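You operate a simulated robot arm through the tools that you are given. There is no shell and no other tool. Be economical: measure what you need, move in short steps, check, and stop when the job is done.

You are at the controls of a simulated two-armed robot. One attempt, no reset.

## Task
Take the cap off the orange bottle and lay it down on the worktop by the toaster. Then push the dishes door shut. Then put the yellow lemon on the worktop by the toaster away on the worktop over the bins. Then open the pull-out, take the olive oil bottle from the upper basket and leave it on the worktop by the toaster, then shut the pull-out. Then open the spare door, take the pink bottle and put it on the floor behind the spare door, then shut the door. Then open the green cover. Do these in the order given. Set down upright: olive oil bottle, pink bottle.

Only the result counts: the job must be done as asked and must still hold three seconds after the hand-in. Knocking over, shifting, dropping, spilling or breaking anything else fails it. Lids that push on must go on centred and level and be pressed home; caps that screw on are set level and turned clockwise until they are tight.

## Robot
Two 7-joint arms with two-finger parallel grippers on one trunk, on a base that drives. Base frame: it is fixed to the floor where the robot stands at the start and does not move with it; the origin is under the middle of the robot, x ahead of it, y to its left, z up. Units: mm, rad, N and s.
The left shoulder is at the start at [70, 163, 1395], the right one opposite. Places, roughly: dishes door [300, -400, 300]; floor behind the spare door [-1400, 400, 100]; green cover [-3600, 1700, 900]; orange bottle (7x7x20 cm) [500, -200, 1000]; pink bottle (7x7x17 cm) [600, 300, 1000]; pull-out [700, 300, 500]; spare door [-1200, 400, 400]; worktop by the toaster [700, -200, 900]; worktop over the bins [-2800, -1900, 900]; yellow lemon (8x6x5 cm) [500, 0, 900]. Payload 3.43 kg a hand.
Tool frame (each hand has its own): the origin (TCP) lies between the finger pads and is the grasp point; the fingertips stand 34 mm ahead of it; z points along the fingers, y is the line along which they close. Largest opening 128 mm; finger width 24, thickness 12; the body of the gripper, 48 by 130 mm, starts 96 mm behind the TCP.
Orientation is told as [roll, pitch, yaw] about the base's x, y, z axes, in that order, counted from this pose: with the fingers straight down and closing along the base's y, the tool's x points along the base's -x, its y along +y and its z along -z.

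## Interface
- The arms move only by the tool jog_arm. It takes "left_plan", "right_plan" or both (then of equal length, played together; a hand with none holds still); each is a list that holds one entry, the list of rows, each a list of 6 numbers: the shift along the tool's x, y, z in units of 300 mm (1.0 is 300 mm), then the turn, a rotation vector about the tool's x, y, z in units of 90 degrees (1.0 is 90 degrees). In form: [[[dx, dy, dz, wx, wy, wz], ...]]. A call has 1 to 10 rows; each row is the pose to reach, as a shift and turn from the pose commanded when the call began, along the tool's axes at that moment. "left_claw" and "right_claw" are, for a hand that has rows, the closure, from 0 (fully open) to 1 (shut), set as the call begins (left out, the last holds). A call with a number of a shift or a turn outside -1 to 1 is refused whole. Each row takes 0.2 s and may step no farther than 50 mm and 0.15 rad from the row before; otherwise, or with a gripper value out of range, the whole call is refused. Where a pose cannot be reached the arm comes as near as it can. A force on the tool above 40 N (or 10 N above the force at the start of the call, whichever is more), or a blocked arm, ends the call early, and 0.2 s more pass. The fingers move at their own pace (about 153 mm/s each) and stop on an object; they squeeze with about 34 N. The grip force told is the motor's: it shows also when the fingers shut on nothing. Time passes only in rows, and 0.2 s behind the last, so rows that repeat a pose let the fingers close. It gives the time, the measured TCP pose, the force on the tool (base axes), the opening and the grip force at its end, in the units of the frame above (readings bear some noise), with the torque about the TCP (base axes, N m) and any sound that the robot's microphone picked up, and new pictures: "pictures" is both (left out), scene, wrist or none (wrist: the cameras of the hands that moved).
- Cameras (640 x 400 px; columns grow to the right, rows downward): "scene" is now at [101.6, 20.3, 1578.5]; the picture's right is [0.39, -0.92, 0.00], its down [-0.86, -0.36, -0.36] and it looks along [0.33, 0.14, -0.93] (base axes); focal length 214 px, centre (320, 200). "left" rides on the left gripper at [76, 11, -160] in its tool frame; the picture's right is [-0.15, 0.99, 0.00], its down [-0.88, -0.13, -0.46] and it looks along [-0.45, -0.07, 0.89] (tool axes); focal length 234 px, centre (320, 200). "right" rides on the right gripper at [76, -11, -160] in its tool frame; the picture's right is [0.15, 0.99, 0.00], its down [-0.88, 0.13, -0.46] and it looks along [-0.45, 0.07, 0.89] (tool axes); focal length 234 px, centre (320, 200). There is no depth. A picture from a camera that has moved, and an enlarged one, comes with that camera's place and axes in the base frame and with its lens.
- raise_lower(by): slides the trunk up (or, below 0, down) by that many mm; the arms and the scene camera ride with it, the base frame stays. It gives what a move gives, with no picture.
- drive_base(legs): drives the robot by 1 to 6 legs, each [ahead, left, turn to the left] in mm, mm and rad, along the robot's own axes; the way and the turn of a leg run together, so that a leg with both is an arc; at most 1500 mm and 3.142 rad a leg. The arms and the cameras ride along, it lands a little off, and it stops where it bumps. It gives what a move gives, and a new picture of the scene camera.
- pan_tilt(pan, tilt): turns the head with the scene camera to pan (to the left, within 1.501 rad either way) and tilt (down, from -0.506 to 1.204), counted from straight ahead of the robot. It gives what a move gives, and a new picture of the scene camera.
- zoom(camera, box): a new picture of the part [left, top, right, bottom] of that camera's present view, enlarged. No time passes.
- finish_job(): hands the job in; it is judged then, once.

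Go step by step. Nothing tells you exact positions but the pictures and the camera data: compare them with the known pose of the tool, close in by small moves and look again before you grip or let go. The budget is 196 turns and 260 pictures, counting those below and the enlarged ones. Unless the task says otherwise, let go and move clear before handing in.

The tools are called as a command line: name --argument value ..., lists and objects as JSON in quotes. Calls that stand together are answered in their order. jog_arm: Moves the arms, as the interface text tells. Its arguments: {"type":"object","properties":{"left_plan":{"type":"array","items":{"type":"array","items":{"type":"array","items":{"type":"number"}}}},"left_claw":{"type":"number"},"right_plan":{"type":"array","items":{"type":"array","items":{"type":"array","items":{"type":"number"}}}},"right_claw":{"type":"number"},"pictures":{"type":"string","enum":["both","scene","wrist","none"]}},"required":[]} The other tools are called the same way: raise_lower (by) slides the trunk up or down; drive_base (legs) drives the base; pan_tilt (pan, tilt) turns the head that bears the scene camera; zoom (camera, box) takes an enlarged picture of a part of a camera's view; finish_job () hands the job in.

At the start:

```text
time_s: 0.0
left_tool_pos: [487.6, 183.8, 1312.7]
left_tool_rot: [0.0, -0.001, -0.001]
left_force: [0.3, 0.6, 0.3]
left_wrist_torque: [-0.03, 0.01, 0.02]
left_gripper_width: 128.0
left_finger_force: 0.1
right_tool_pos: [413.7, -149.0, 1298.6]
right_tool_rot: [0.0, 0.001, 0.0]
right_force: [-1.0, 0.0, 0.3]
right_wrist_torque: [0.01, -0.01, -0.02]
right_gripper_width: 128.0
right_finger_force: 0.1
trunk travel left (down, up): [-875.0, 65.0]
robot x, y, heading: [0.7, 2.0, 0.001]
head pan, tilt: [0.398, 1.201]
```

scene: 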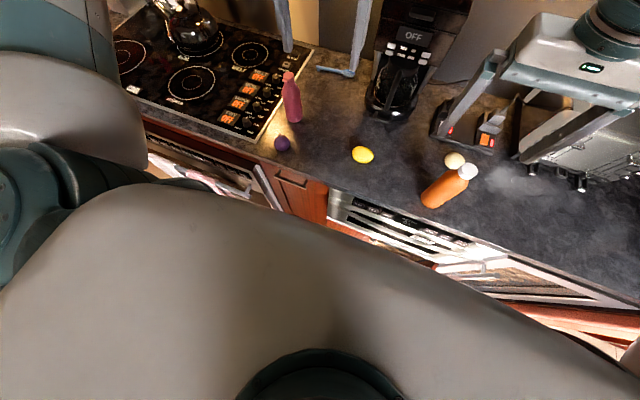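
right: 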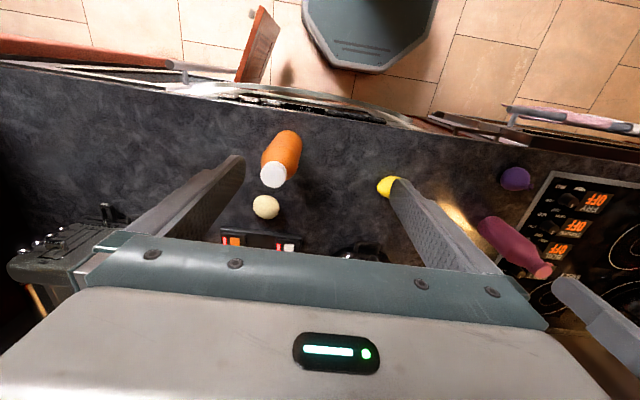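
left: 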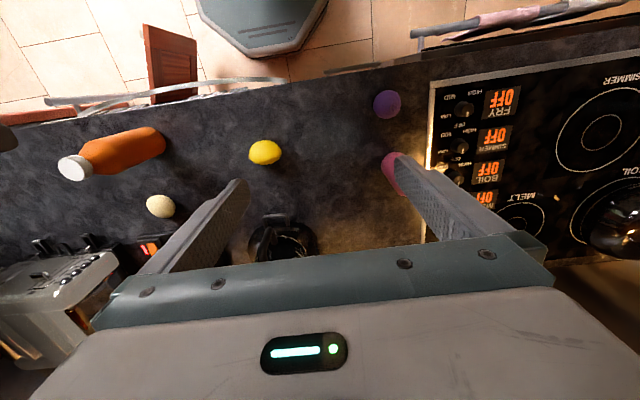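

I see the worktop with the orange bottle (white cap), a lemon, a pink bottle and the toaster. I'll first look around with the head before moving.

pan_tilt --pan -0.5 --tilt 0.9

pan_tilt --pan 0.7 --tilt 0.7

pan_tilt --pan 1.5 --tilt 0.5

pan_tilt --pan -1.5 --tilt 0.5

```text
time_s: 1.2
left_tool_pos: [488.6, 183.1, 1311.5]
left_tool_rot: [-0.001, 0.0, 0.0]
left_force: [0.3, -0.3, 0.1]
left_wrist_torque: [-0.01, 0.01, -0.04]
left_gripper_width: 128.0
left_finger_force: 0.0
right_tool_pos: [414.5, -149.8, 1298.2]
right_tool_rot: [-0.001, 0.0, 0.0]
right_force: [0.5, -0.5, 0.5]
right_wrist_torque: [0.0, 0.0, -0.01]
right_gripper_width: 128.0
right_finger_force: 0.0
trunk travel left (down, up): [-875.0, 65.0]
robot x, y, heading: [-1.2, 0.3, -0.0]
head pan, tilt: [-0.499, 0.901]
camera scene: at [116.4, -37.4, 1598.3], right [-0.48, -0.88, 0.0], down [-0.69, 0.37, -0.62], along [0.55, -0.3, -0.78], focal length 214 px, centre (320, 200)
```

scene: 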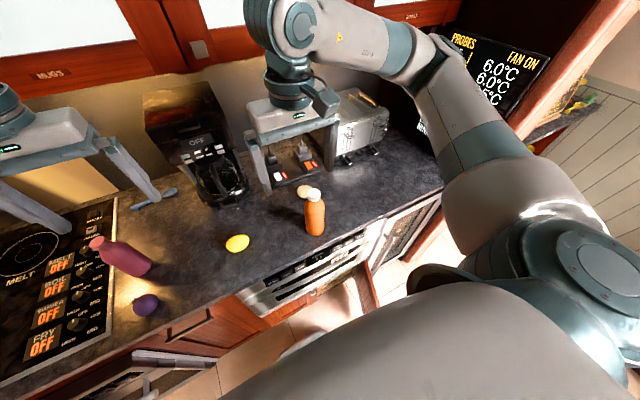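

```text
time_s: 2.6
left_tool_pos: [488.2, 183.1, 1313.0]
left_tool_rot: [-0.001, -0.001, 0.001]
left_force: [-1.0, 0.1, 0.0]
left_wrist_torque: [0.0, 0.01, -0.04]
left_gripper_width: 127.9
left_finger_force: 0.0
right_tool_pos: [414.7, -150.0, 1297.3]
right_tool_rot: [0.0, 0.002, 0.0]
right_force: [-0.1, 0.2, 0.2]
right_wrist_torque: [0.02, 0.02, -0.02]
right_gripper_width: 128.1
right_finger_force: 0.0
trunk travel left (down, up): [-875.0, 65.0]
robot x, y, heading: [-0.3, -0.8, 0.0]
head pan, tilt: [0.7, 0.7]
camera scene: at [115.1, 53.3, 1614.5], right [0.64, -0.77, 0.0], down [-0.49, -0.41, -0.76], along [0.59, 0.49, -0.64], focal length 214 px, centre (320, 200)
```

scene: 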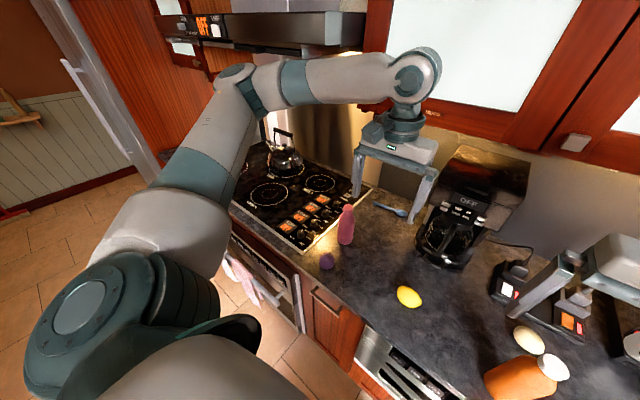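

```text
time_s: 3.7
left_tool_pos: [489.1, 183.0, 1312.8]
left_tool_rot: [0.0, 0.002, 0.0]
left_force: [0.5, -0.4, 0.4]
left_wrist_torque: [-0.02, -0.01, 0.0]
left_gripper_width: 128.1
left_finger_force: 0.0
right_tool_pos: [415.4, -149.5, 1297.3]
right_tool_rot: [0.0, 0.0, 0.0]
right_force: [-0.5, 0.3, 0.3]
right_wrist_torque: [-0.02, -0.02, 0.0]
right_gripper_width: 127.5
right_finger_force: 0.0
trunk travel left (down, up): [-875.0, 65.0]
robot x, y, heading: [-1.5, 0.4, 0.003]
head pan, tilt: [1.499, 0.499]
camera scene: at [56.7, 89.4, 1632.2], right [1.0, -0.07, 0.0], down [-0.03, -0.48, -0.88], along [0.06, 0.88, -0.48], focal length 214 px, centre (320, 200)
```

scene: 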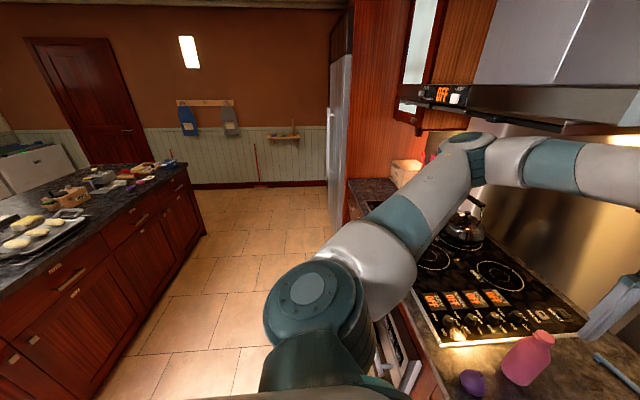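

```text
time_s: 6.3
left_tool_pos: [488.4, 183.3, 1312.8]
left_tool_rot: [0.001, -0.002, -0.001]
left_force: [-0.2, -0.6, 0.5]
left_wrist_torque: [0.03, 0.01, 0.01]
left_gripper_width: 128.0
left_finger_force: 0.1
right_tool_pos: [414.7, -151.1, 1298.2]
right_tool_rot: [0.001, 0.0, 0.0]
right_force: [-0.3, 0.3, -0.5]
right_wrist_torque: [0.01, -0.04, 0.02]
right_gripper_width: 128.1
right_finger_force: 0.1
trunk travel left (down, up): [-875.0, 65.0]
robot x, y, heading: [0.7, 5.0, 0.0]
head pan, tilt: [-1.499, 0.499]
camera scene: at [56.7, -92.1, 1632.2], right [-1.0, -0.07, 0.0], down [-0.03, 0.48, -0.88], along [0.06, -0.88, -0.48], focal length 214 px, centre (320, 200)
```

scene: 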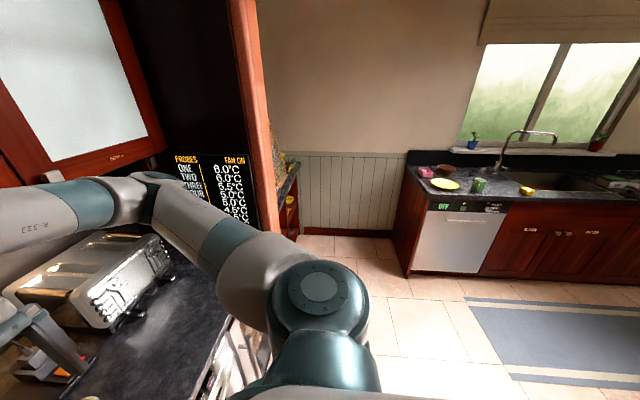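

The kitchen layout is clear: an island lies behind, the sink run is to the right. I zoom in on the bottle and the doors below the counter.

pan_tilt --pan -0.6 --tilt 1.1

zoom --camera "scene" --box '[200, 60, 440, 210]'

zoom --camera "right" --box '[200, 110, 360, 210]'

zoom --camera "right" --box '[0, 0, 320, 160]'

```text
time_s: 7.5
left_tool_pos: [489.0, 182.7, 1312.8]
left_tool_rot: [0.001, 0.0, -0.001]
left_force: [0.0, -0.1, -0.1]
left_wrist_torque: [-0.02, 0.0, -0.04]
left_gripper_width: 128.4
left_finger_force: 0.1
right_tool_pos: [415.0, -150.4, 1297.4]
right_tool_rot: [0.0, 0.001, -0.001]
right_force: [0.3, -0.5, 0.5]
right_wrist_torque: [0.0, -0.01, 0.0]
right_gripper_width: 128.1
right_finger_force: 0.1
trunk travel left (down, up): [-875.0, 65.0]
robot x, y, heading: [-1.7, 1.3, -0.0]
head pan, tilt: [-0.6, 1.1]
camera scene: at [102.2, -37.1, 1584.5], right [-0.57, -0.82, 0.0], down [-0.73, 0.5, -0.45], along [0.37, -0.26, -0.89], focal length 214 px, centre (320, 200)
```

scene: 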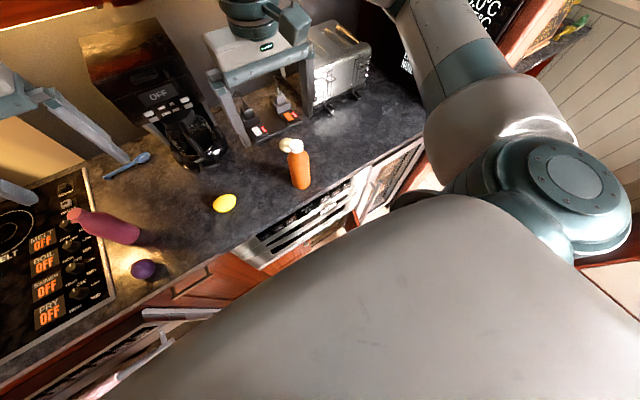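

```text
2.67 times, centred on (320, 135) of scene
camera zoom: at [102.2, -37.1, 1584.5], right [-0.57, -0.82, 0.0], down [-0.73, 0.5, -0.45], along [0.37, -0.26, -0.89], focal length 572 px, centre (320, 373)
```

zoom: 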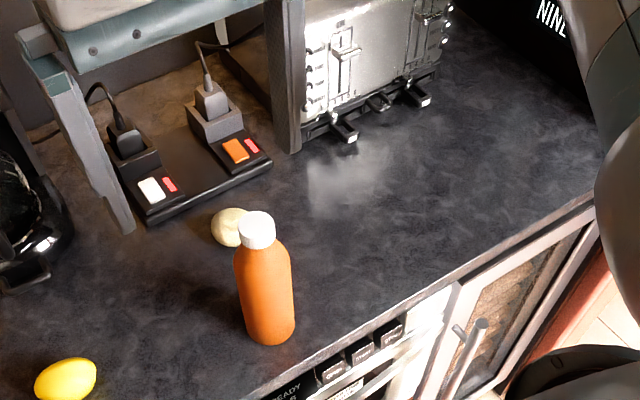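

```text
4.00 times, centred on (280, 160) of right
camera zoom: at [339.2, -160.6, 1459.1], right [-0.15, 0.99, 0.0], down [0.88, 0.13, 0.46], along [0.45, 0.07, -0.89], focal length 937 px, centre (480, 360)
```

zoom: 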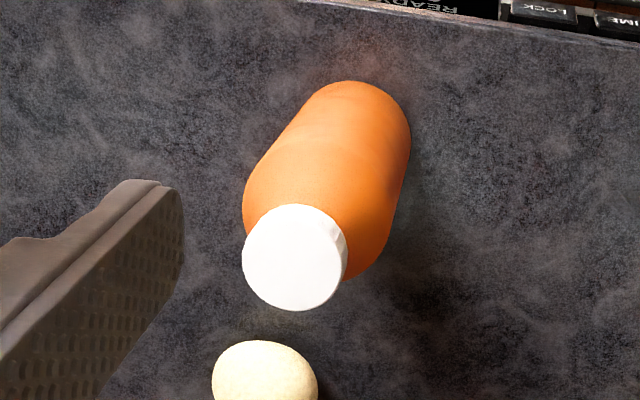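

```text
2.00 times, centred on (160, 80) of right
camera zoom: at [339.2, -160.6, 1459.1], right [-0.15, 0.99, 0.0], down [0.88, 0.13, 0.46], along [0.45, 0.07, -0.89], focal length 468 px, centre (640, 440)
```

zoom: 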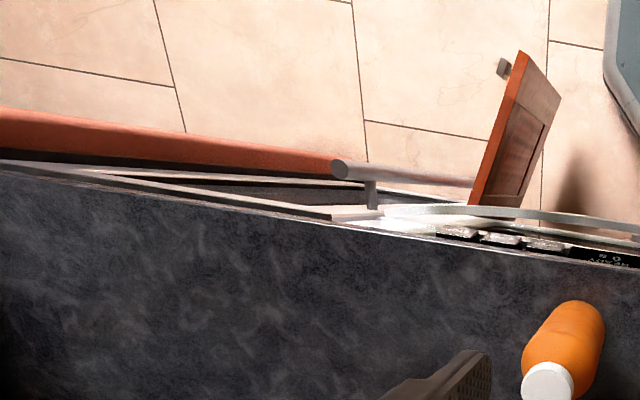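

The cap's top centre triangulates to about (485, -216, 1102), so the worktop is near z=902 and the cap is about 41 mm wide. I'll bring the right hand over the cap, and the left hand towards a side grip that will hold the bottle.

jog_arm --right_plan '[[[-0.04, -0.037, 0.08, 0, 0, 0], [-0.08, -0.073, 0.16, 0, 0, 0], [-0.12, -0.11, 0.24, 0, 0, 0], [-0.16, -0.147, 0.32, 0, 0, 0], [-0.2, -0.184, 0.4, 0, 0, 0], [-0.233, -0.22, 0.46, 0, 0, 0]]]' --left_plan '[[[0.049, -0.1, 0.062, 0, 0, 0.083], [0.098, -0.2, 0.124, 0, 0, 0.167], [0.146, -0.3, 0.187, 0, 0, 0.25], [0.195, -0.4, 0.249, 0, 0, 0.333], [0.244, -0.5, 0.311, 0, 0, 0.417], [0.293, -0.6, 0.373, 0, 0, 0.5]]]' --right_claw 0.4 --pictures "both"

```text
time_s: 8.9
left_tool_pos: [399.7, 2.9, 1199.5]
left_tool_rot: [0.002, 0.0, -0.787]
left_force: [-0.5, 0.4, 0.6]
left_wrist_torque: [0.03, 0.03, 0.02]
left_gripper_width: 128.1
left_finger_force: 0.1
right_tool_pos: [484.2, -217.7, 1159.7]
right_tool_rot: [0.002, 0.0, -0.001]
right_force: [0.2, -0.9, -0.3]
right_wrist_torque: [0.01, -0.05, 0.0]
right_gripper_width: 76.8
right_finger_force: 0.1
trunk travel left (down, up): [-875.0, 65.0]
robot x, y, heading: [0.4, 0.8, 0.002]
head pan, tilt: [-0.6, 1.1]
camera scene: at [102.3, -39.6, 1584.5], right [-0.56, -0.83, 0.0], down [-0.74, 0.5, -0.45], along [0.37, -0.25, -0.89], focal length 214 px, centre (320, 200)
camera right: at [409.3, -228.7, 1320.2], right [-0.15, 0.99, 0.0], down [0.88, 0.13, 0.46], along [0.45, 0.07, -0.89], focal length 234 px, centre (320, 200)
camera left: at [354.1, 65.1, 1358.8], right [0.8, 0.59, 0.0], down [0.53, -0.72, 0.46], along [0.27, -0.37, -0.89], focal length 234 px, centre (320, 200)
```

scene: 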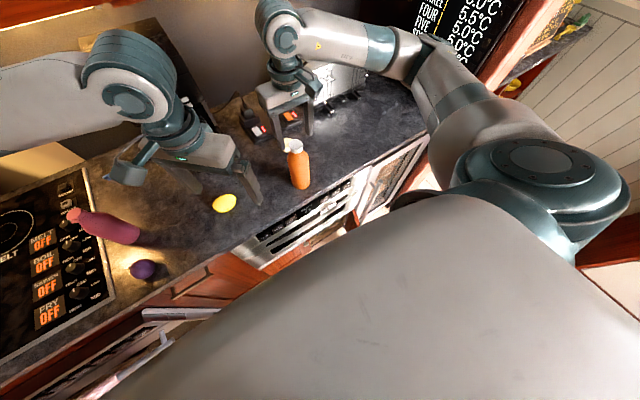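
right: 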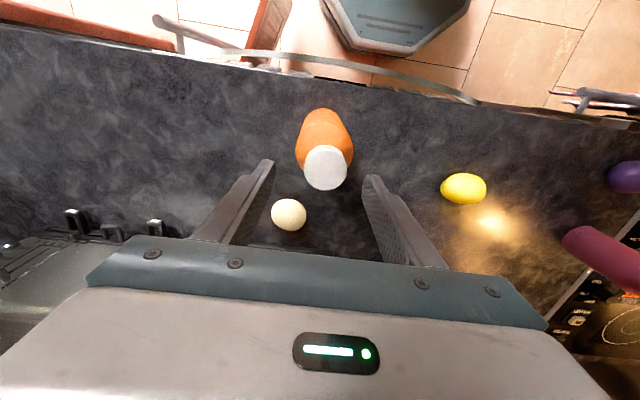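
left: 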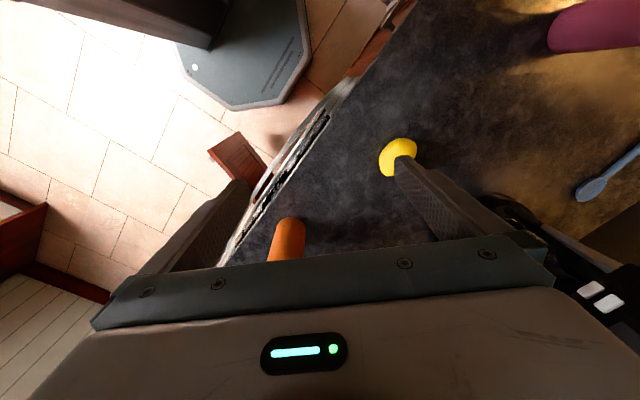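

The cap checks out at about (484, -214). Now I tilt the left hand to 60° and bring it to a pre-grip pose in front of the bottle.

jog_arm --left_plan '[[[-0.04, -0.045, 0.072, 0, -0.095, 0], [-0.081, -0.09, 0.143, 0, -0.19, 0], [-0.121, -0.135, 0.215, 0, -0.286, 0], [-0.162, -0.181, 0.286, 0, -0.381, 0], [-0.202, -0.226, 0.357, 0, -0.476, 0], [-0.243, -0.271, 0.429, 0, -0.572, 0], [-0.283, -0.316, 0.5, 0, -0.667, 0]]]' --pictures "both"

```text
time_s: 10.5
left_tool_pos: [392.2, -123.3, 1051.4]
left_tool_rot: [0.002, -1.05, -0.788]
left_force: [0.1, 0.3, 0.1]
left_wrist_torque: [0.05, 0.02, 0.02]
left_gripper_width: 127.8
left_finger_force: 0.1
right_tool_pos: [482.8, -216.1, 1160.7]
right_tool_rot: [-0.001, -0.003, 0.0]
right_force: [-0.4, 0.3, -0.4]
right_wrist_torque: [-0.05, -0.01, -0.05]
right_gripper_width: 76.8
right_finger_force: 0.1
trunk travel left (down, up): [-875.0, 65.0]
robot x, y, heading: [3.0, 0.2, -0.001]
head pan, tilt: [-0.6, 1.1]
camera scene: at [100.4, -36.5, 1584.8], right [-0.57, -0.82, 0.0], down [-0.73, 0.5, -0.45], along [0.38, -0.26, -0.89], focal length 214 px, centre (320, 200)
camera left: at [274.7, 10.1, 1063.8], right [0.75, 0.65, 0.13], down [-0.06, -0.12, 0.99], along [0.66, -0.75, -0.05], focal length 234 px, centre (320, 200)
```

scene: 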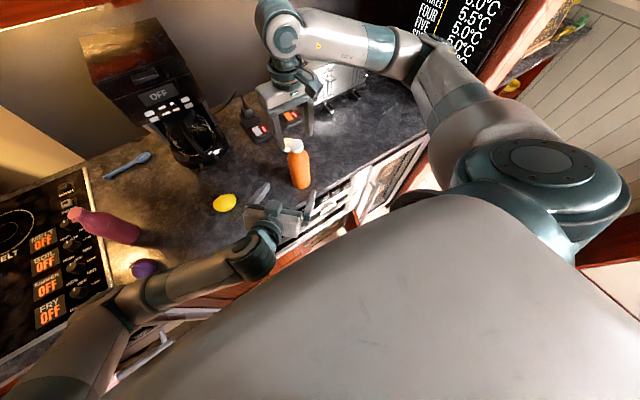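
left: 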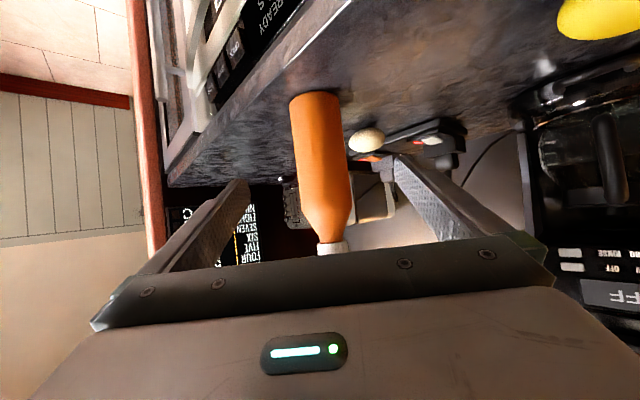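

The left hand sees the bottle well centred between its fingers. I check the cap in the right camera more exactly, since height estimates differ slightly (cap top about 1120).

zoom --camera "right" --box '[240, 80, 400, 180]'

zoom --camera "left" --box '[240, 80, 400, 280]'

```text
4.00 times, centred on (320, 130) of right
camera zoom: at [407.5, -226.2, 1321.7], right [-0.15, 0.99, 0.0], down [0.88, 0.13, 0.46], along [0.45, 0.07, -0.89], focal length 937 px, centre (320, 480)
```

zoom: 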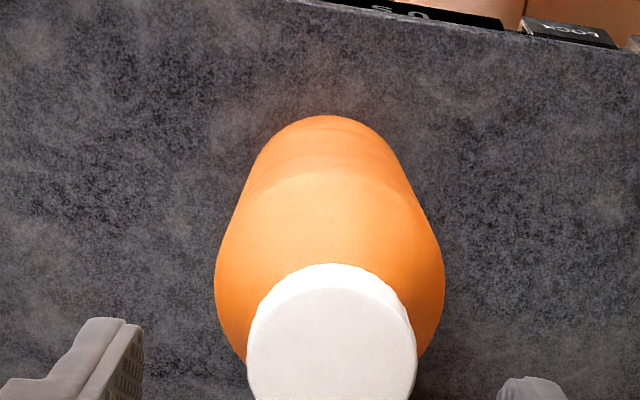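

```text
2.00 times, centred on (320, 180) of left
camera zoom: at [274.7, 10.1, 1063.8], right [0.75, 0.65, 0.13], down [-0.06, -0.12, 0.99], along [0.66, -0.75, -0.05], focal length 468 px, centre (320, 240)
```

zoom: 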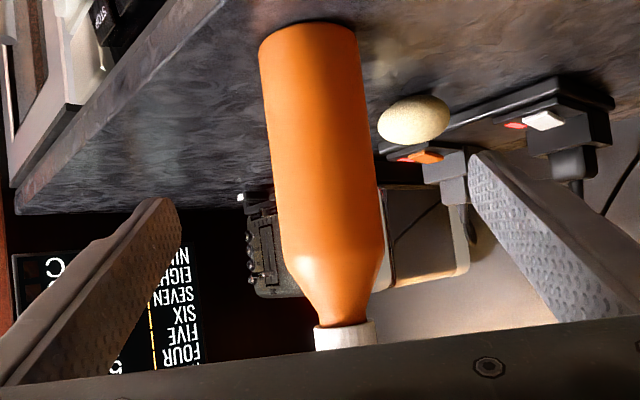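

Cap is at about (477, -213), top near 1120. I move the left hand in around the body and close it.

jog_arm --left_plan '[[[-0.01, -0.004, 0.115, 0, 0, 0], [-0.02, -0.008, 0.23, 0, 0, 0], [-0.025, -0.01, 0.345, 0, 0, 0], [-0.03, -0.012, 0.459, 0, 0, 0]]]' --right_plan '[[[0.01, 0.005, 0, 0, 0, 0], [0.02, 0.01, 0, 0, 0, 0], [0.02, 0.01, 0, 0, 0, 0], [0.02, 0.01, 0, 0, 0, 0]]]' --pictures "wrist"

```text
time_s: 11.5
left_tool_pos: [478.5, -214.6, 989.5]
left_tool_rot: [0.0, -1.046, -0.785]
left_force: [-0.2, 0.3, -0.1]
left_wrist_torque: [0.01, 0.02, 0.04]
left_gripper_width: 127.8
left_finger_force: 0.1
right_tool_pos: [478.6, -213.6, 1160.3]
right_tool_rot: [0.004, 0.0, 0.0]
right_force: [0.3, -0.6, -0.3]
right_wrist_torque: [0.0, 0.01, 0.01]
right_gripper_width: 76.7
right_finger_force: 0.0
trunk travel left (down, up): [-875.0, 65.0]
robot x, y, heading: [-0.3, 2.3, 0.001]
head pan, tilt: [-0.6, 1.1]
camera right: at [403.2, -224.7, 1320.6], right [-0.15, 0.99, 0.0], down [0.88, 0.13, 0.46], along [0.45, 0.07, -0.89], focal length 234 px, centre (320, 200)
camera left: at [362.3, -81.8, 1002.9], right [0.75, 0.65, 0.13], down [-0.06, -0.12, 0.99], along [0.66, -0.75, -0.05], focal length 234 px, centre (320, 200)
```

right: 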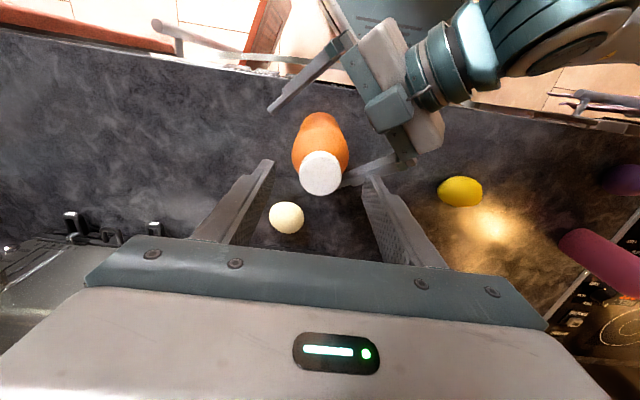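
left: 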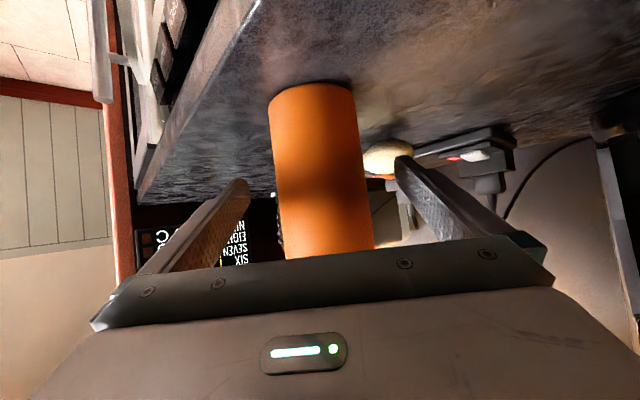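

The bottle sits centred between the left fingers. I close the left hand on it and lower the right hand so its tips flank the cap.

jog_arm --left_plan '[[[0, 0, 0, 0, 0, 0], [0, 0, 0, 0, 0, 0], [0, 0, 0, 0, 0, 0], [0, 0, 0, 0, 0, 0]]]' --left_claw 1 --pictures "wrist"

zoom --camera "right" --box '[240, 100, 400, 200]'

```text
time_s: 12.5
left_tool_pos: [479.0, -215.2, 988.9]
left_tool_rot: [0.0, -1.045, -0.786]
left_force: [0.1, 0.0, 0.9]
left_wrist_torque: [0.0, -0.04, 0.03]
left_gripper_width: 63.0
left_finger_force: 34.0
right_tool_pos: [479.0, -212.4, 1159.9]
right_tool_rot: [0.0, 0.0, -0.001]
right_force: [0.7, -0.2, 0.1]
right_wrist_torque: [0.02, 0.0, -0.01]
right_gripper_width: 76.9
right_finger_force: 0.1
trunk travel left (down, up): [-875.0, 65.0]
robot x, y, heading: [1.7, -4.4, -0.001]
head pan, tilt: [-0.6, 1.1]
camera left: at [362.0, -80.8, 1003.3], right [0.75, 0.65, 0.13], down [-0.06, -0.12, 0.99], along [0.66, -0.75, -0.05], focal length 234 px, centre (320, 200)
```

left: 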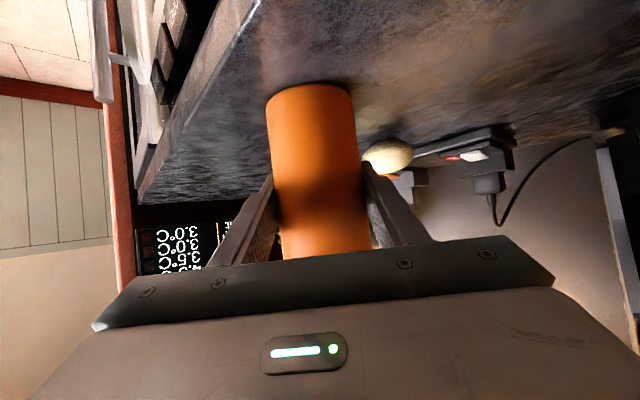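

```text
4.00 times, centred on (320, 150) of right
camera zoom: at [403.0, -223.7, 1320.8], right [-0.15, 0.99, 0.0], down [0.88, 0.13, 0.46], along [0.45, 0.07, -0.89], focal length 937 px, centre (320, 400)
```

zoom: 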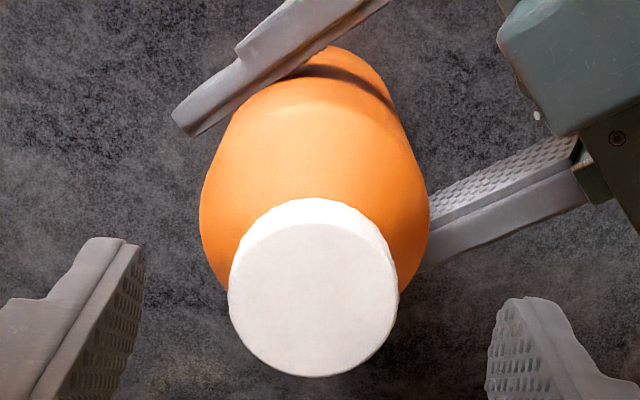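

The bottle is held firmly (63 mm). I pre-turn the right hand clockwise by 1 rad, lower onto the cap, and grip it.

jog_arm --right_plan '[[[0, 0, 0, 0, 0, 0.092], [0, 0, 0, 0, 0, 0.183], [0, 0, 0, 0, 0, 0.275], [0, 0, 0, 0, 0, 0.366], [0, 0, 0, 0, 0, 0.458], [0.001, -0.002, 0.03, 0, 0, 0.55], [0.003, -0.003, 0.06, 0, 0, 0.64], [0.004, -0.004, 0.087, 0, 0, 0.64]]]' --pictures "wrist"

jog_arm --right_plan '[[[0, 0, 0, 0, 0, 0], [0, 0, 0, 0, 0, 0], [0, 0, 0, 0, 0, 0], [0, 0, 0, 0, 0, 0]]]' --right_claw 1 --pictures "wrist"

```text
time_s: 14.3
left_tool_pos: [478.7, -214.8, 991.1]
left_tool_rot: [0.0, -1.046, -0.784]
left_force: [-0.4, -0.1, 1.4]
left_wrist_torque: [0.03, -0.03, 0.04]
left_gripper_width: 63.1
left_finger_force: 34.5
right_tool_pos: [477.2, -213.4, 1134.9]
right_tool_rot: [-0.001, -0.002, -1.008]
right_force: [0.1, 0.8, -0.5]
right_wrist_torque: [0.0, -0.01, -0.02]
right_gripper_width: 76.6
right_finger_force: 0.0
trunk travel left (down, up): [-875.0, 65.0]
robot x, y, heading: [1.1, 2.2, -0.002]
head pan, tilt: [-0.6, 1.1]
camera right: at [427.4, -155.5, 1295.4], right [0.76, 0.65, 0.0], down [0.58, -0.67, 0.46], along [0.3, -0.34, -0.89], focal length 234 px, centre (320, 200)
```

right: 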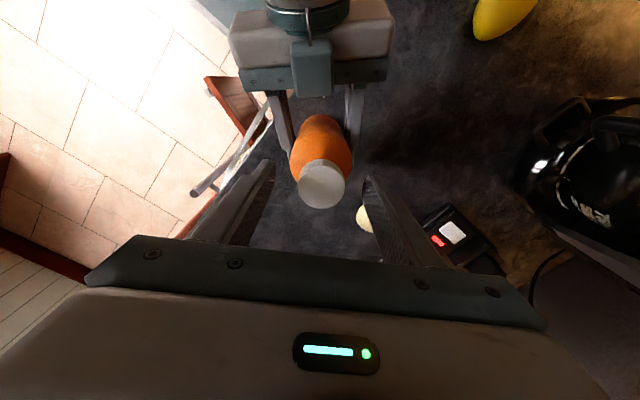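

```text
time_s: 15.3
left_tool_pos: [478.5, -214.6, 990.4]
left_tool_rot: [-0.003, -1.046, -0.787]
left_force: [-6.5, -5.1, 0.2]
left_wrist_torque: [0.33, -0.66, 0.0]
left_gripper_width: 63.0
left_finger_force: 34.5
right_tool_pos: [478.0, -215.1, 1135.3]
right_tool_rot: [0.001, 0.0, -1.005]
right_force: [6.8, 3.4, 0.0]
right_wrist_torque: [0.14, -0.18, 0.0]
right_gripper_width: 35.5
right_finger_force: 34.0
trunk travel left (down, up): [-875.0, 65.0]
robot x, y, heading: [2.0, -1.1, 0.003]
head pan, tilt: [-0.6, 1.1]
camera right: at [427.5, -155.6, 1295.4], right [0.76, 0.65, 0.0], down [0.58, -0.67, 0.46], along [0.3, -0.34, -0.89], focal length 234 px, centre (320, 200)
```

right: 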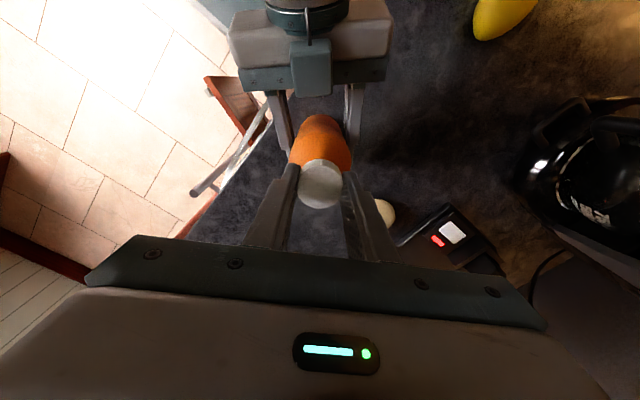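

The cap is gripped at 35.5 mm. I turn it counter-clockwise by about 1.4 rad and watch the torque.

jog_arm --right_plan '[[[0, 0, 0, 0, 0, -0.09], [0, 0, 0, 0, 0, -0.18], [0, 0, 0, 0, 0, -0.27], [0, 0, 0, 0, 0, -0.36], [0, 0, 0, 0, 0, -0.45], [0, 0, 0, 0, 0, -0.54], [0, 0, -0.001, 0, 0, -0.63], [0, 0, -0.001, 0, 0, -0.72], [0, 0, -0.002, 0, 0, -0.81], [0, 0, -0.002, 0, 0, -0.9]]]' --pictures "wrist"

```text
time_s: 17.5
left_tool_pos: [480.0, -213.9, 990.7]
left_tool_rot: [0.0, -1.046, -0.784]
left_force: [-7.5, 4.6, 0.0]
left_wrist_torque: [-0.57, -0.48, 0.04]
left_gripper_width: 63.2
left_finger_force: 33.9
right_tool_pos: [476.7, -215.2, 1134.9]
right_tool_rot: [-0.002, 0.001, 0.411]
right_force: [6.2, -5.7, 3.0]
right_wrist_torque: [-0.2, -0.29, -0.05]
right_gripper_width: 35.0
right_finger_force: 33.7
trunk travel left (down, up): [-875.0, 65.0]
robot x, y, heading: [0.7, 2.7, 0.001]
head pan, tilt: [-0.6, 1.1]
camera right: at [412.3, -254.5, 1295.7], right [-0.53, 0.85, 0.0], down [0.76, 0.47, 0.46], along [0.39, 0.24, -0.89], focal length 234 px, centre (320, 200)
```

right: 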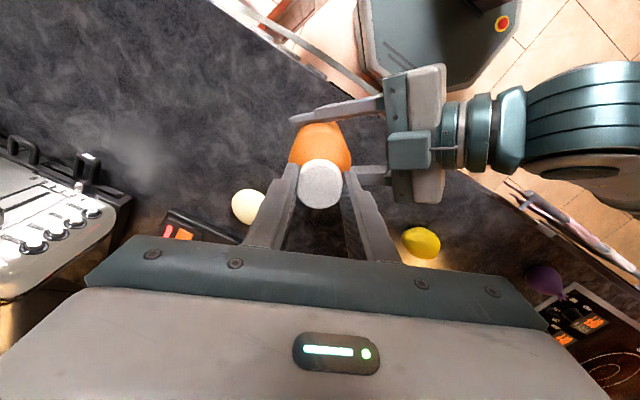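

The turn went smoothly with little torque. I continue counter-clockwise as far as the wrist goes.

jog_arm --right_plan '[[[0, 0, -0.001, 0, 0, -0.09], [0, 0, -0.001, 0, 0, -0.18], [0, 0, -0.002, 0, 0, -0.27], [0, 0, -0.002, 0, 0, -0.36], [0, 0, -0.003, 0, 0, -0.45], [0, 0, -0.003, 0, 0, -0.54], [0, 0, -0.003, 0, 0, -0.63], [0, 0, -0.004, 0, 0, -0.72], [0, 0, -0.004, 0, 0, -0.81], [0, 0, -0.004, 0, 0, -0.9]]]' --pictures "wrist"

zoom --camera "left" --box '[240, 80, 400, 280]'

```text
time_s: 19.5
left_tool_pos: [477.1, -207.6, 988.7]
left_tool_rot: [-0.014, -1.047, -0.767]
left_force: [-3.6, 9.0, 4.2]
left_wrist_torque: [-0.88, 0.05, -0.29]
left_gripper_width: 63.5
left_finger_force: 33.7
right_tool_pos: [442.3, -152.4, 1130.0]
right_tool_rot: [-0.054, -0.07, 1.51]
right_force: [2.0, -5.7, 8.6]
right_wrist_torque: [-0.01, -0.09, 0.16]
right_gripper_width: 33.4
right_finger_force: 33.7
right hand out of reach, approached as far as the arm can: row 6, 7, 8, 9
trunk travel left (down, up): [-875.0, 65.0]
robot x, y, heading: [-1.8, 1.5, -0.001]
head pan, tilt: [-0.6, 1.1]
stopped in row 9 (right hand): the force on the tool passed its limit (the readings are from after the stop); the commanded pose is now the measured one
camera right: at [439.3, -238.0, 1284.4], right [-0.99, -0.08, -0.06], down [-0.1, 0.85, 0.51], along [0.01, 0.51, -0.86], focal length 234 px, centre (320, 200)
```

right: 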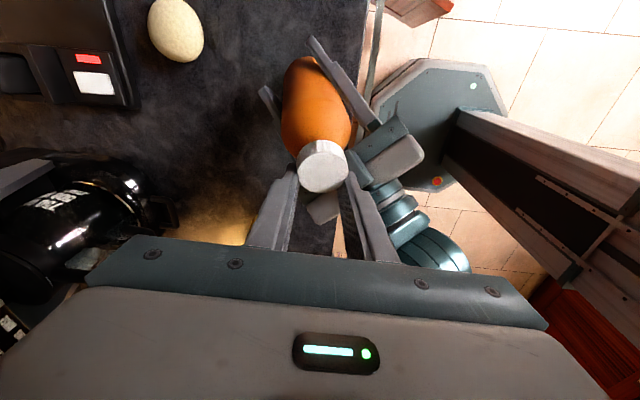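

```text
2.00 times, centred on (320, 180) of left
camera zoom: at [359.9, -74.5, 1001.7], right [0.75, 0.65, 0.12], down [-0.05, -0.12, 0.99], along [0.66, -0.75, -0.05], focal length 468 px, centre (320, 240)
```

zoom: 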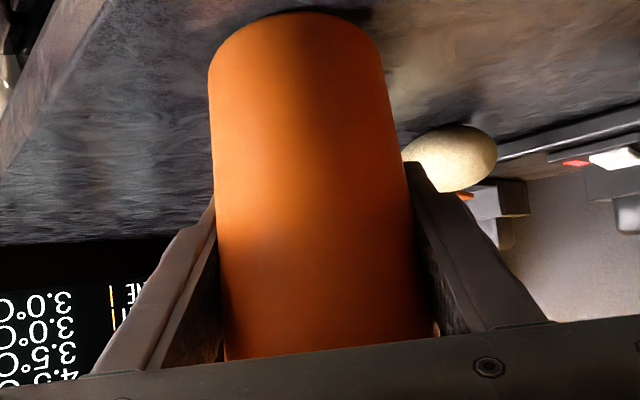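

The wrist ran out of reach past yaw 1.2 and the arm dragged the cap sideways, tilting the bottle in the left grip. I go straight back to the earlier pose to set the bottle upright.

jog_arm --right_plan '[[[0.033, -0.022, -0.004, -0.006, 0.008, 0.044], [0.066, -0.045, -0.008, -0.011, 0.015, 0.087], [0.099, -0.067, -0.012, -0.017, 0.022, 0.13], [0.132, -0.09, -0.016, -0.023, 0.03, 0.174], [0.165, -0.112, -0.02, -0.028, 0.038, 0.218], [0.198, -0.134, -0.023, -0.034, 0.045, 0.261]]]' --pictures "both"

```text
time_s: 20.9
left_tool_pos: [478.8, -213.6, 989.6]
left_tool_rot: [-0.01, -1.046, -0.773]
left_force: [-0.4, -27.2, -1.3]
left_wrist_torque: [1.78, -0.54, 0.26]
left_gripper_width: 67.5
left_finger_force: 34.1
right_tool_pos: [477.4, -218.2, 1132.0]
right_tool_rot: [0.021, -0.012, 1.1]
right_force: [-0.2, 23.6, 7.9]
right_wrist_torque: [1.52, 0.51, -0.22]
right_gripper_width: 31.8
right_finger_force: 34.2
trunk travel left (down, up): [-875.0, 65.0]
robot x, y, heading: [-0.3, -1.1, 0.001]
head pan, tilt: [-0.6, 1.1]
camera scene: at [101.3, -38.3, 1584.7], right [-0.57, -0.82, 0.0], down [-0.73, 0.5, -0.45], along [0.37, -0.26, -0.89], focal length 214 px, centre (320, 200)
camera right: at [456.5, -293.5, 1291.3], right [-0.95, 0.32, 0.02], down [0.29, 0.83, 0.47], along [0.13, 0.45, -0.88], focal length 234 px, centre (320, 200)
```

scene: 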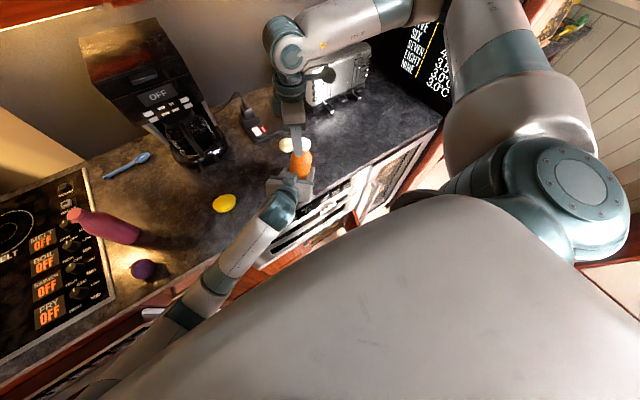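
right: 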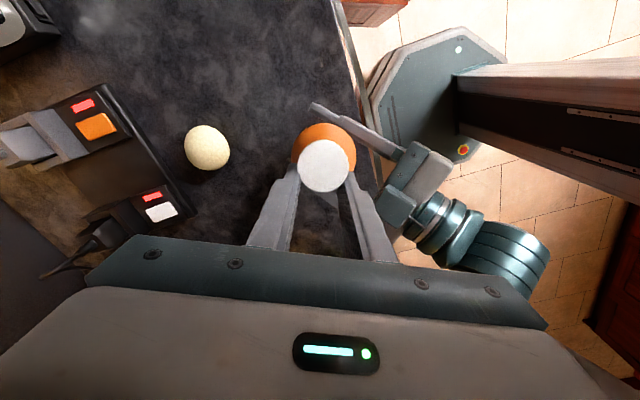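

The bottle is nearly upright again, but strained. I let go of the cap with the right hand and raise it to look.

jog_arm --right_plan '[[[0, 0, 0, 0, 0, 0], [0, 0, 0, 0, 0, 0], [0, 0, -0.04, 0, 0, 0], [0, 0, -0.12, 0, 0, 0]]]' --right_claw 0.4 --pictures "both"

zoom --camera "right" --box '[240, 100, 400, 200]'

zoom --camera "left" --box '[160, 80, 480, 280]'

zoom --camera "scene" --box '[220, 100, 380, 220]'

```text
time_s: 21.9
left_tool_pos: [477.9, -212.7, 988.2]
left_tool_rot: [-0.009, -1.046, -0.771]
left_force: [1.8, 2.3, 5.0]
left_wrist_torque: [0.03, -0.12, 0.0]
left_gripper_width: 63.0
left_finger_force: 34.1
right_tool_pos: [478.8, -219.1, 1168.4]
right_tool_rot: [0.019, -0.009, 1.1]
right_force: [0.2, -1.0, 0.2]
right_wrist_torque: [-0.01, 0.04, 0.0]
right_gripper_width: 76.6
right_finger_force: 0.1
trunk travel left (down, up): [-875.0, 65.0]
robot x, y, heading: [2.0, -3.0, -0.0]
head pan, tilt: [-0.6, 1.1]
camera scene: at [101.8, -37.1, 1584.5], right [-0.57, -0.82, 0.0], down [-0.73, 0.5, -0.45], along [0.37, -0.26, -0.89], focal length 214 px, centre (320, 200)
camera right: at [457.4, -293.7, 1328.2], right [-0.95, 0.32, 0.02], down [0.29, 0.84, 0.47], along [0.13, 0.45, -0.88], focal length 234 px, centre (320, 200)
```

scene: 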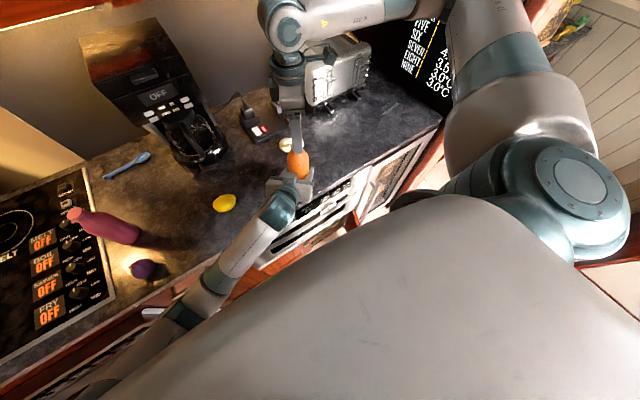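
right: 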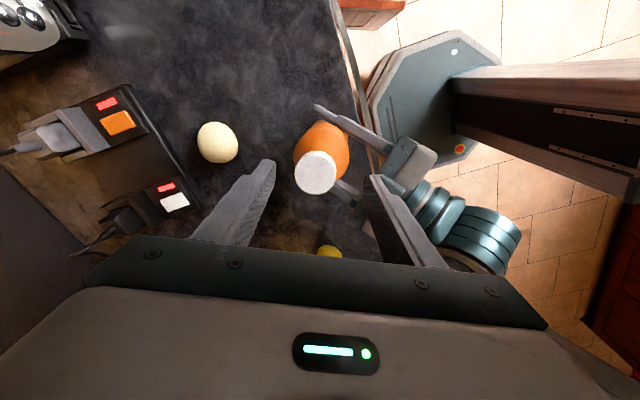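

```text
4.00 times, centred on (320, 150) of right
camera zoom: at [457.4, -293.7, 1328.2], right [-0.95, 0.32, 0.02], down [0.29, 0.84, 0.47], along [0.13, 0.45, -0.88], focal length 937 px, centre (320, 400)
```

zoom: 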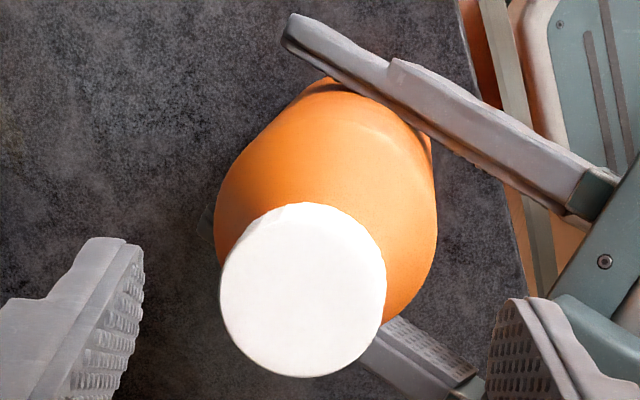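

```text
2.00 times, centred on (320, 180) of left
camera zoom: at [361.3, -78.6, 1001.5], right [0.75, 0.65, 0.12], down [-0.05, -0.12, 0.99], along [0.66, -0.75, -0.06], focal length 468 px, centre (320, 240)
```

zoom: 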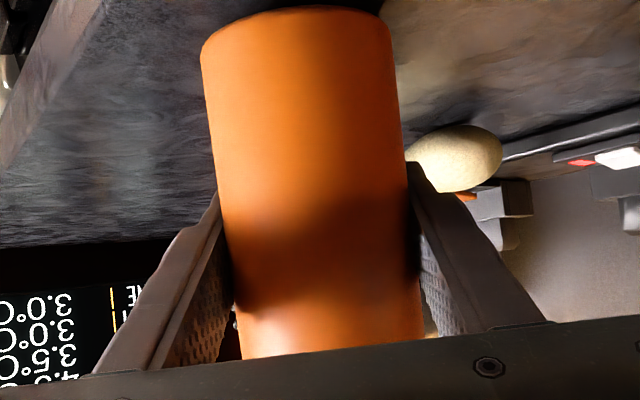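

```text
3.33 times, centred on (300, 160) of scene
camera zoom: at [101.8, -37.1, 1584.5], right [-0.57, -0.82, 0.0], down [-0.73, 0.5, -0.45], along [0.37, -0.26, -0.89], focal length 715 px, centre (387, 333)
```

zoom: 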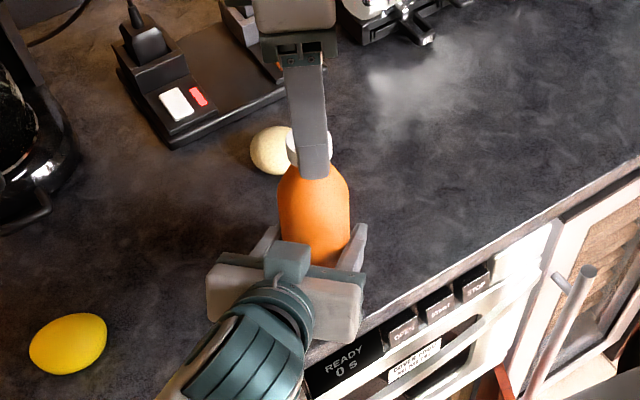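

The bottle is upright again within about 2° and the cap is at (482, -217). I turn the open right hand back clockwise for another grip.

jog_arm --right_plan '[[[-0.011, -0.007, 0, 0.012, 0.006, 0], [-0.011, -0.007, 0, 0.01, 0.006, 0.09], [-0.011, -0.007, 0, 0.01, 0.006, 0.18], [-0.011, -0.007, 0, 0.01, 0.006, 0.27], [-0.011, -0.007, 0, 0.01, 0.006, 0.36], [-0.011, -0.007, 0, 0.01, 0.006, 0.45], [-0.011, -0.007, 0, 0.01, 0.006, 0.54], [-0.011, -0.007, 0, 0.01, 0.006, 0.63], [-0.011, -0.007, 0, 0.01, 0.006, 0.72], [-0.011, -0.007, 0, 0.01, 0.006, 0.81]]]' --pictures "none"

jog_arm --right_plan '[[[0, 0, 0, 0, 0, 0.09], [0, 0, 0, 0, 0, 0.18], [0, 0, 0, 0, 0, 0.27], [0, 0, 0, 0, 0, 0.36], [0, 0, 0, 0, 0, 0.45], [0, 0, 0, 0, 0, 0.54], [0, 0, 0, 0, 0, 0.63], [0, 0, 0, 0, 0, 0.72], [0, 0, 0, 0, 0, 0.8]]]' --pictures "wrist"

zoom --camera "right" --box '[240, 100, 400, 200]'

```text
time_s: 24.1
left_tool_pos: [478.2, -211.4, 988.0]
left_tool_rot: [-0.009, -1.044, -0.771]
left_force: [0.1, -0.2, 5.2]
left_wrist_torque: [-0.02, -0.08, -0.03]
left_gripper_width: 62.7
left_finger_force: 34.1
right_tool_pos: [482.3, -216.8, 1168.2]
right_tool_rot: [-0.002, 0.015, -0.175]
right_force: [1.1, 0.1, 0.2]
right_wrist_torque: [0.05, 0.02, 0.01]
right_gripper_width: 76.8
right_finger_force: 0.0
trunk travel left (down, up): [-875.0, 65.0]
robot x, y, heading: [0.2, 1.1, -0.003]
head pan, tilt: [-0.6, 1.1]
```

```text
time_s: 26.1
left_tool_pos: [479.3, -212.3, 987.8]
left_tool_rot: [-0.009, -1.046, -0.772]
left_force: [0.0, 0.8, 4.4]
left_wrist_torque: [-0.04, -0.05, 0.01]
left_gripper_width: 62.6
left_finger_force: 33.9
right_tool_pos: [482.8, -216.5, 1169.2]
right_tool_rot: [-0.015, 0.001, -1.43]
right_force: [0.3, 0.1, 0.0]
right_wrist_torque: [-0.02, -0.01, -0.03]
right_gripper_width: 76.6
right_finger_force: 0.1
trunk travel left (down, up): [-875.0, 65.0]
robot x, y, heading: [-3.0, 3.8, 0.005]
head pan, tilt: [-0.6, 1.1]
camera right: at [463.5, -142.6, 1329.3], right [0.96, 0.28, -0.01], down [0.26, -0.85, 0.45], along [0.12, -0.44, -0.89], focal length 234 px, centre (320, 200)
```

right: 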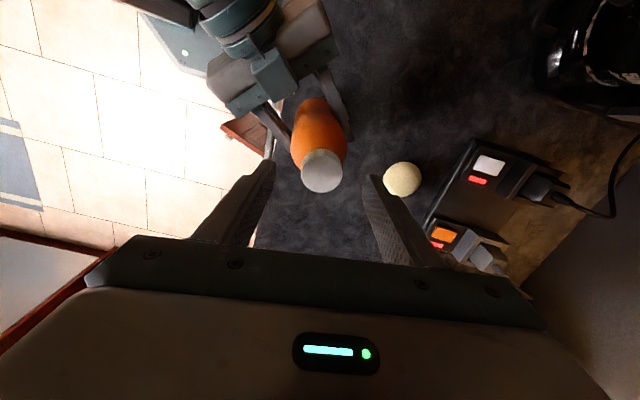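

```text
4.00 times, centred on (320, 150) of right
camera zoom: at [463.5, -142.6, 1329.3], right [0.96, 0.28, -0.01], down [0.26, -0.85, 0.45], along [0.12, -0.44, -0.89], focal length 937 px, centre (320, 400)
```

zoom: 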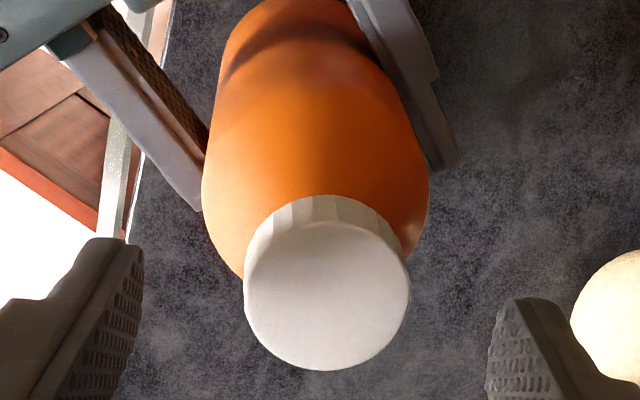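

The cap is centred under the right hand, now at yaw -1.43. I lower, grip, then turn 2.5 rad counter-clockwise.

jog_arm --right_plan '[[[0.002, -0.004, 0.06, 0, 0, 0], [0.003, -0.004, 0.113, 0, 0, 0]]]' --pictures "none"

jog_arm --right_plan '[[[0, 0, 0, 0, 0, 0], [0, 0, 0, 0, 0, 0], [0, 0, 0, 0, 0, 0]]]' --right_claw 1 --pictures "none"

jog_arm --right_plan '[[[0, 0, 0, 0, 0, -0.09], [0, 0, 0, 0, 0, -0.18], [0, 0, 0, 0, 0, -0.27], [0, 0, 0, 0, 0, -0.36], [0, 0, 0, 0, 0, -0.45], [0, 0, 0, 0, 0, -0.54], [0, 0, 0, 0, 0, -0.63], [0, 0, 0, 0, 0, -0.72], [0, 0, 0, 0, 0, -0.81], [0, 0, 0, 0, 0, -0.9]]]' --pictures "wrist"

```text
time_s: 26.7
left_tool_pos: [478.4, -211.5, 987.9]
left_tool_rot: [-0.009, -1.045, -0.771]
left_force: [0.7, -0.8, 4.1]
left_wrist_torque: [-0.02, -0.03, 0.03]
left_gripper_width: 62.6
left_finger_force: 33.8
right_tool_pos: [480.8, -216.0, 1135.9]
right_tool_rot: [-0.016, 0.0, -1.427]
right_force: [0.5, -0.5, 0.6]
right_wrist_torque: [0.04, -0.02, -0.02]
right_gripper_width: 76.8
right_finger_force: 0.0
trunk travel left (down, up): [-875.0, 65.0]
robot x, y, heading: [1.2, 0.5, 0.001]
head pan, tilt: [-0.6, 1.1]
```

```text
time_s: 27.5
left_tool_pos: [477.4, -212.8, 989.3]
left_tool_rot: [-0.01, -1.047, -0.774]
left_force: [-11.9, -1.8, 3.1]
left_wrist_torque: [0.12, -1.29, -0.04]
left_gripper_width: 62.9
left_finger_force: 34.2
right_tool_pos: [481.7, -215.3, 1133.8]
right_tool_rot: [-0.013, 0.004, -1.429]
right_force: [10.9, 2.1, -1.8]
right_wrist_torque: [0.03, -0.25, -0.04]
right_gripper_width: 35.4
right_finger_force: 34.5
trunk travel left (down, up): [-875.0, 65.0]
robot x, y, heading: [-0.1, 1.8, 0.001]
head pan, tilt: [-0.6, 1.1]
```

```text
time_s: 29.7
left_tool_pos: [479.1, -210.6, 988.6]
left_tool_rot: [-0.009, -1.045, -0.771]
left_force: [-3.0, -6.9, -3.4]
left_wrist_torque: [0.12, 0.16, 0.07]
left_gripper_width: 63.0
left_finger_force: 34.2
right_tool_pos: [481.3, -217.1, 1134.2]
right_tool_rot: [-0.001, 0.012, -0.012]
right_force: [4.4, 5.2, 10.0]
right_wrist_torque: [0.44, -0.67, -0.09]
right_gripper_width: 34.5
right_finger_force: 34.1
trunk travel left (down, up): [-875.0, 65.0]
robot x, y, heading: [1.4, -0.7, 0.0]
head pan, tilt: [-0.6, 1.1]
camera right: at [407.6, -226.3, 1296.3], right [-0.13, 0.99, 0.0], down [0.89, 0.12, 0.44], along [0.44, 0.06, -0.9], focal length 234 px, centre (320, 200)
```

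right: 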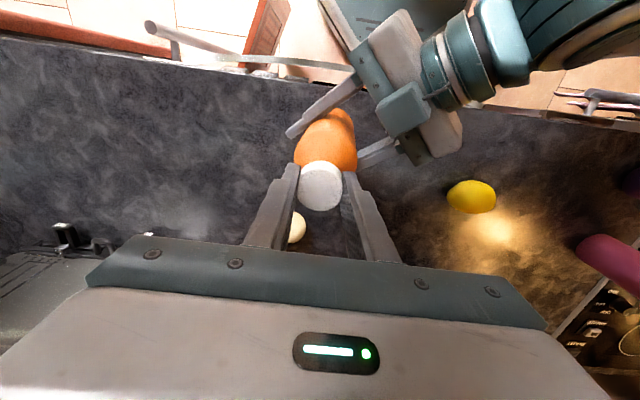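

An upward push of 10 N on the right hand shows the thread is raising the cap. I continue turning with a little lift.

jog_arm --right_plan '[[[0, 0, -0.004, 0, 0, 0], [0, 0, -0.005, 0, 0, -0.09], [0, 0, -0.006, 0, 0, -0.18], [0, 0, -0.007, 0, 0, -0.27], [0, 0, -0.008, 0, 0, -0.36], [0, 0, -0.008, 0, 0, -0.45], [0, 0, -0.009, 0, 0, -0.54], [0, 0, -0.009, 0, 0, -0.63], [0, 0, -0.009, 0, 0, -0.68]]]' --pictures "wrist"

```text
time_s: 31.7
left_tool_pos: [477.8, -212.3, 986.8]
left_tool_rot: [-0.008, -1.044, -0.771]
left_force: [-5.2, 4.7, 1.5]
left_wrist_torque: [-0.52, -0.8, 0.02]
left_gripper_width: 62.9
left_finger_force: 33.1
right_tool_pos: [480.5, -215.4, 1137.1]
right_tool_rot: [0.015, 0.007, 1.056]
right_force: [5.2, -4.0, -0.4]
right_wrist_torque: [-0.07, -0.14, -0.02]
right_gripper_width: 34.4
right_finger_force: 33.8
trunk travel left (down, up): [-875.0, 65.0]
robot x, y, heading: [1.9, 2.5, -0.002]
head pan, tilt: [-0.6, 1.1]
camera right: at [455.8, -287.3, 1297.8], right [-0.93, 0.36, 0.01], down [0.33, 0.83, 0.45], along [0.15, 0.43, -0.89], focal length 234 px, centre (320, 200)
```

right: 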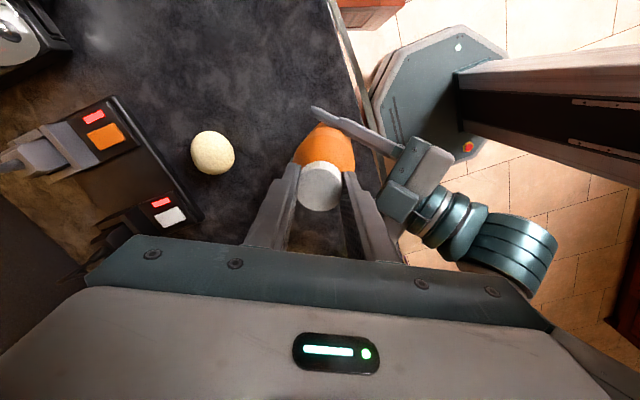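

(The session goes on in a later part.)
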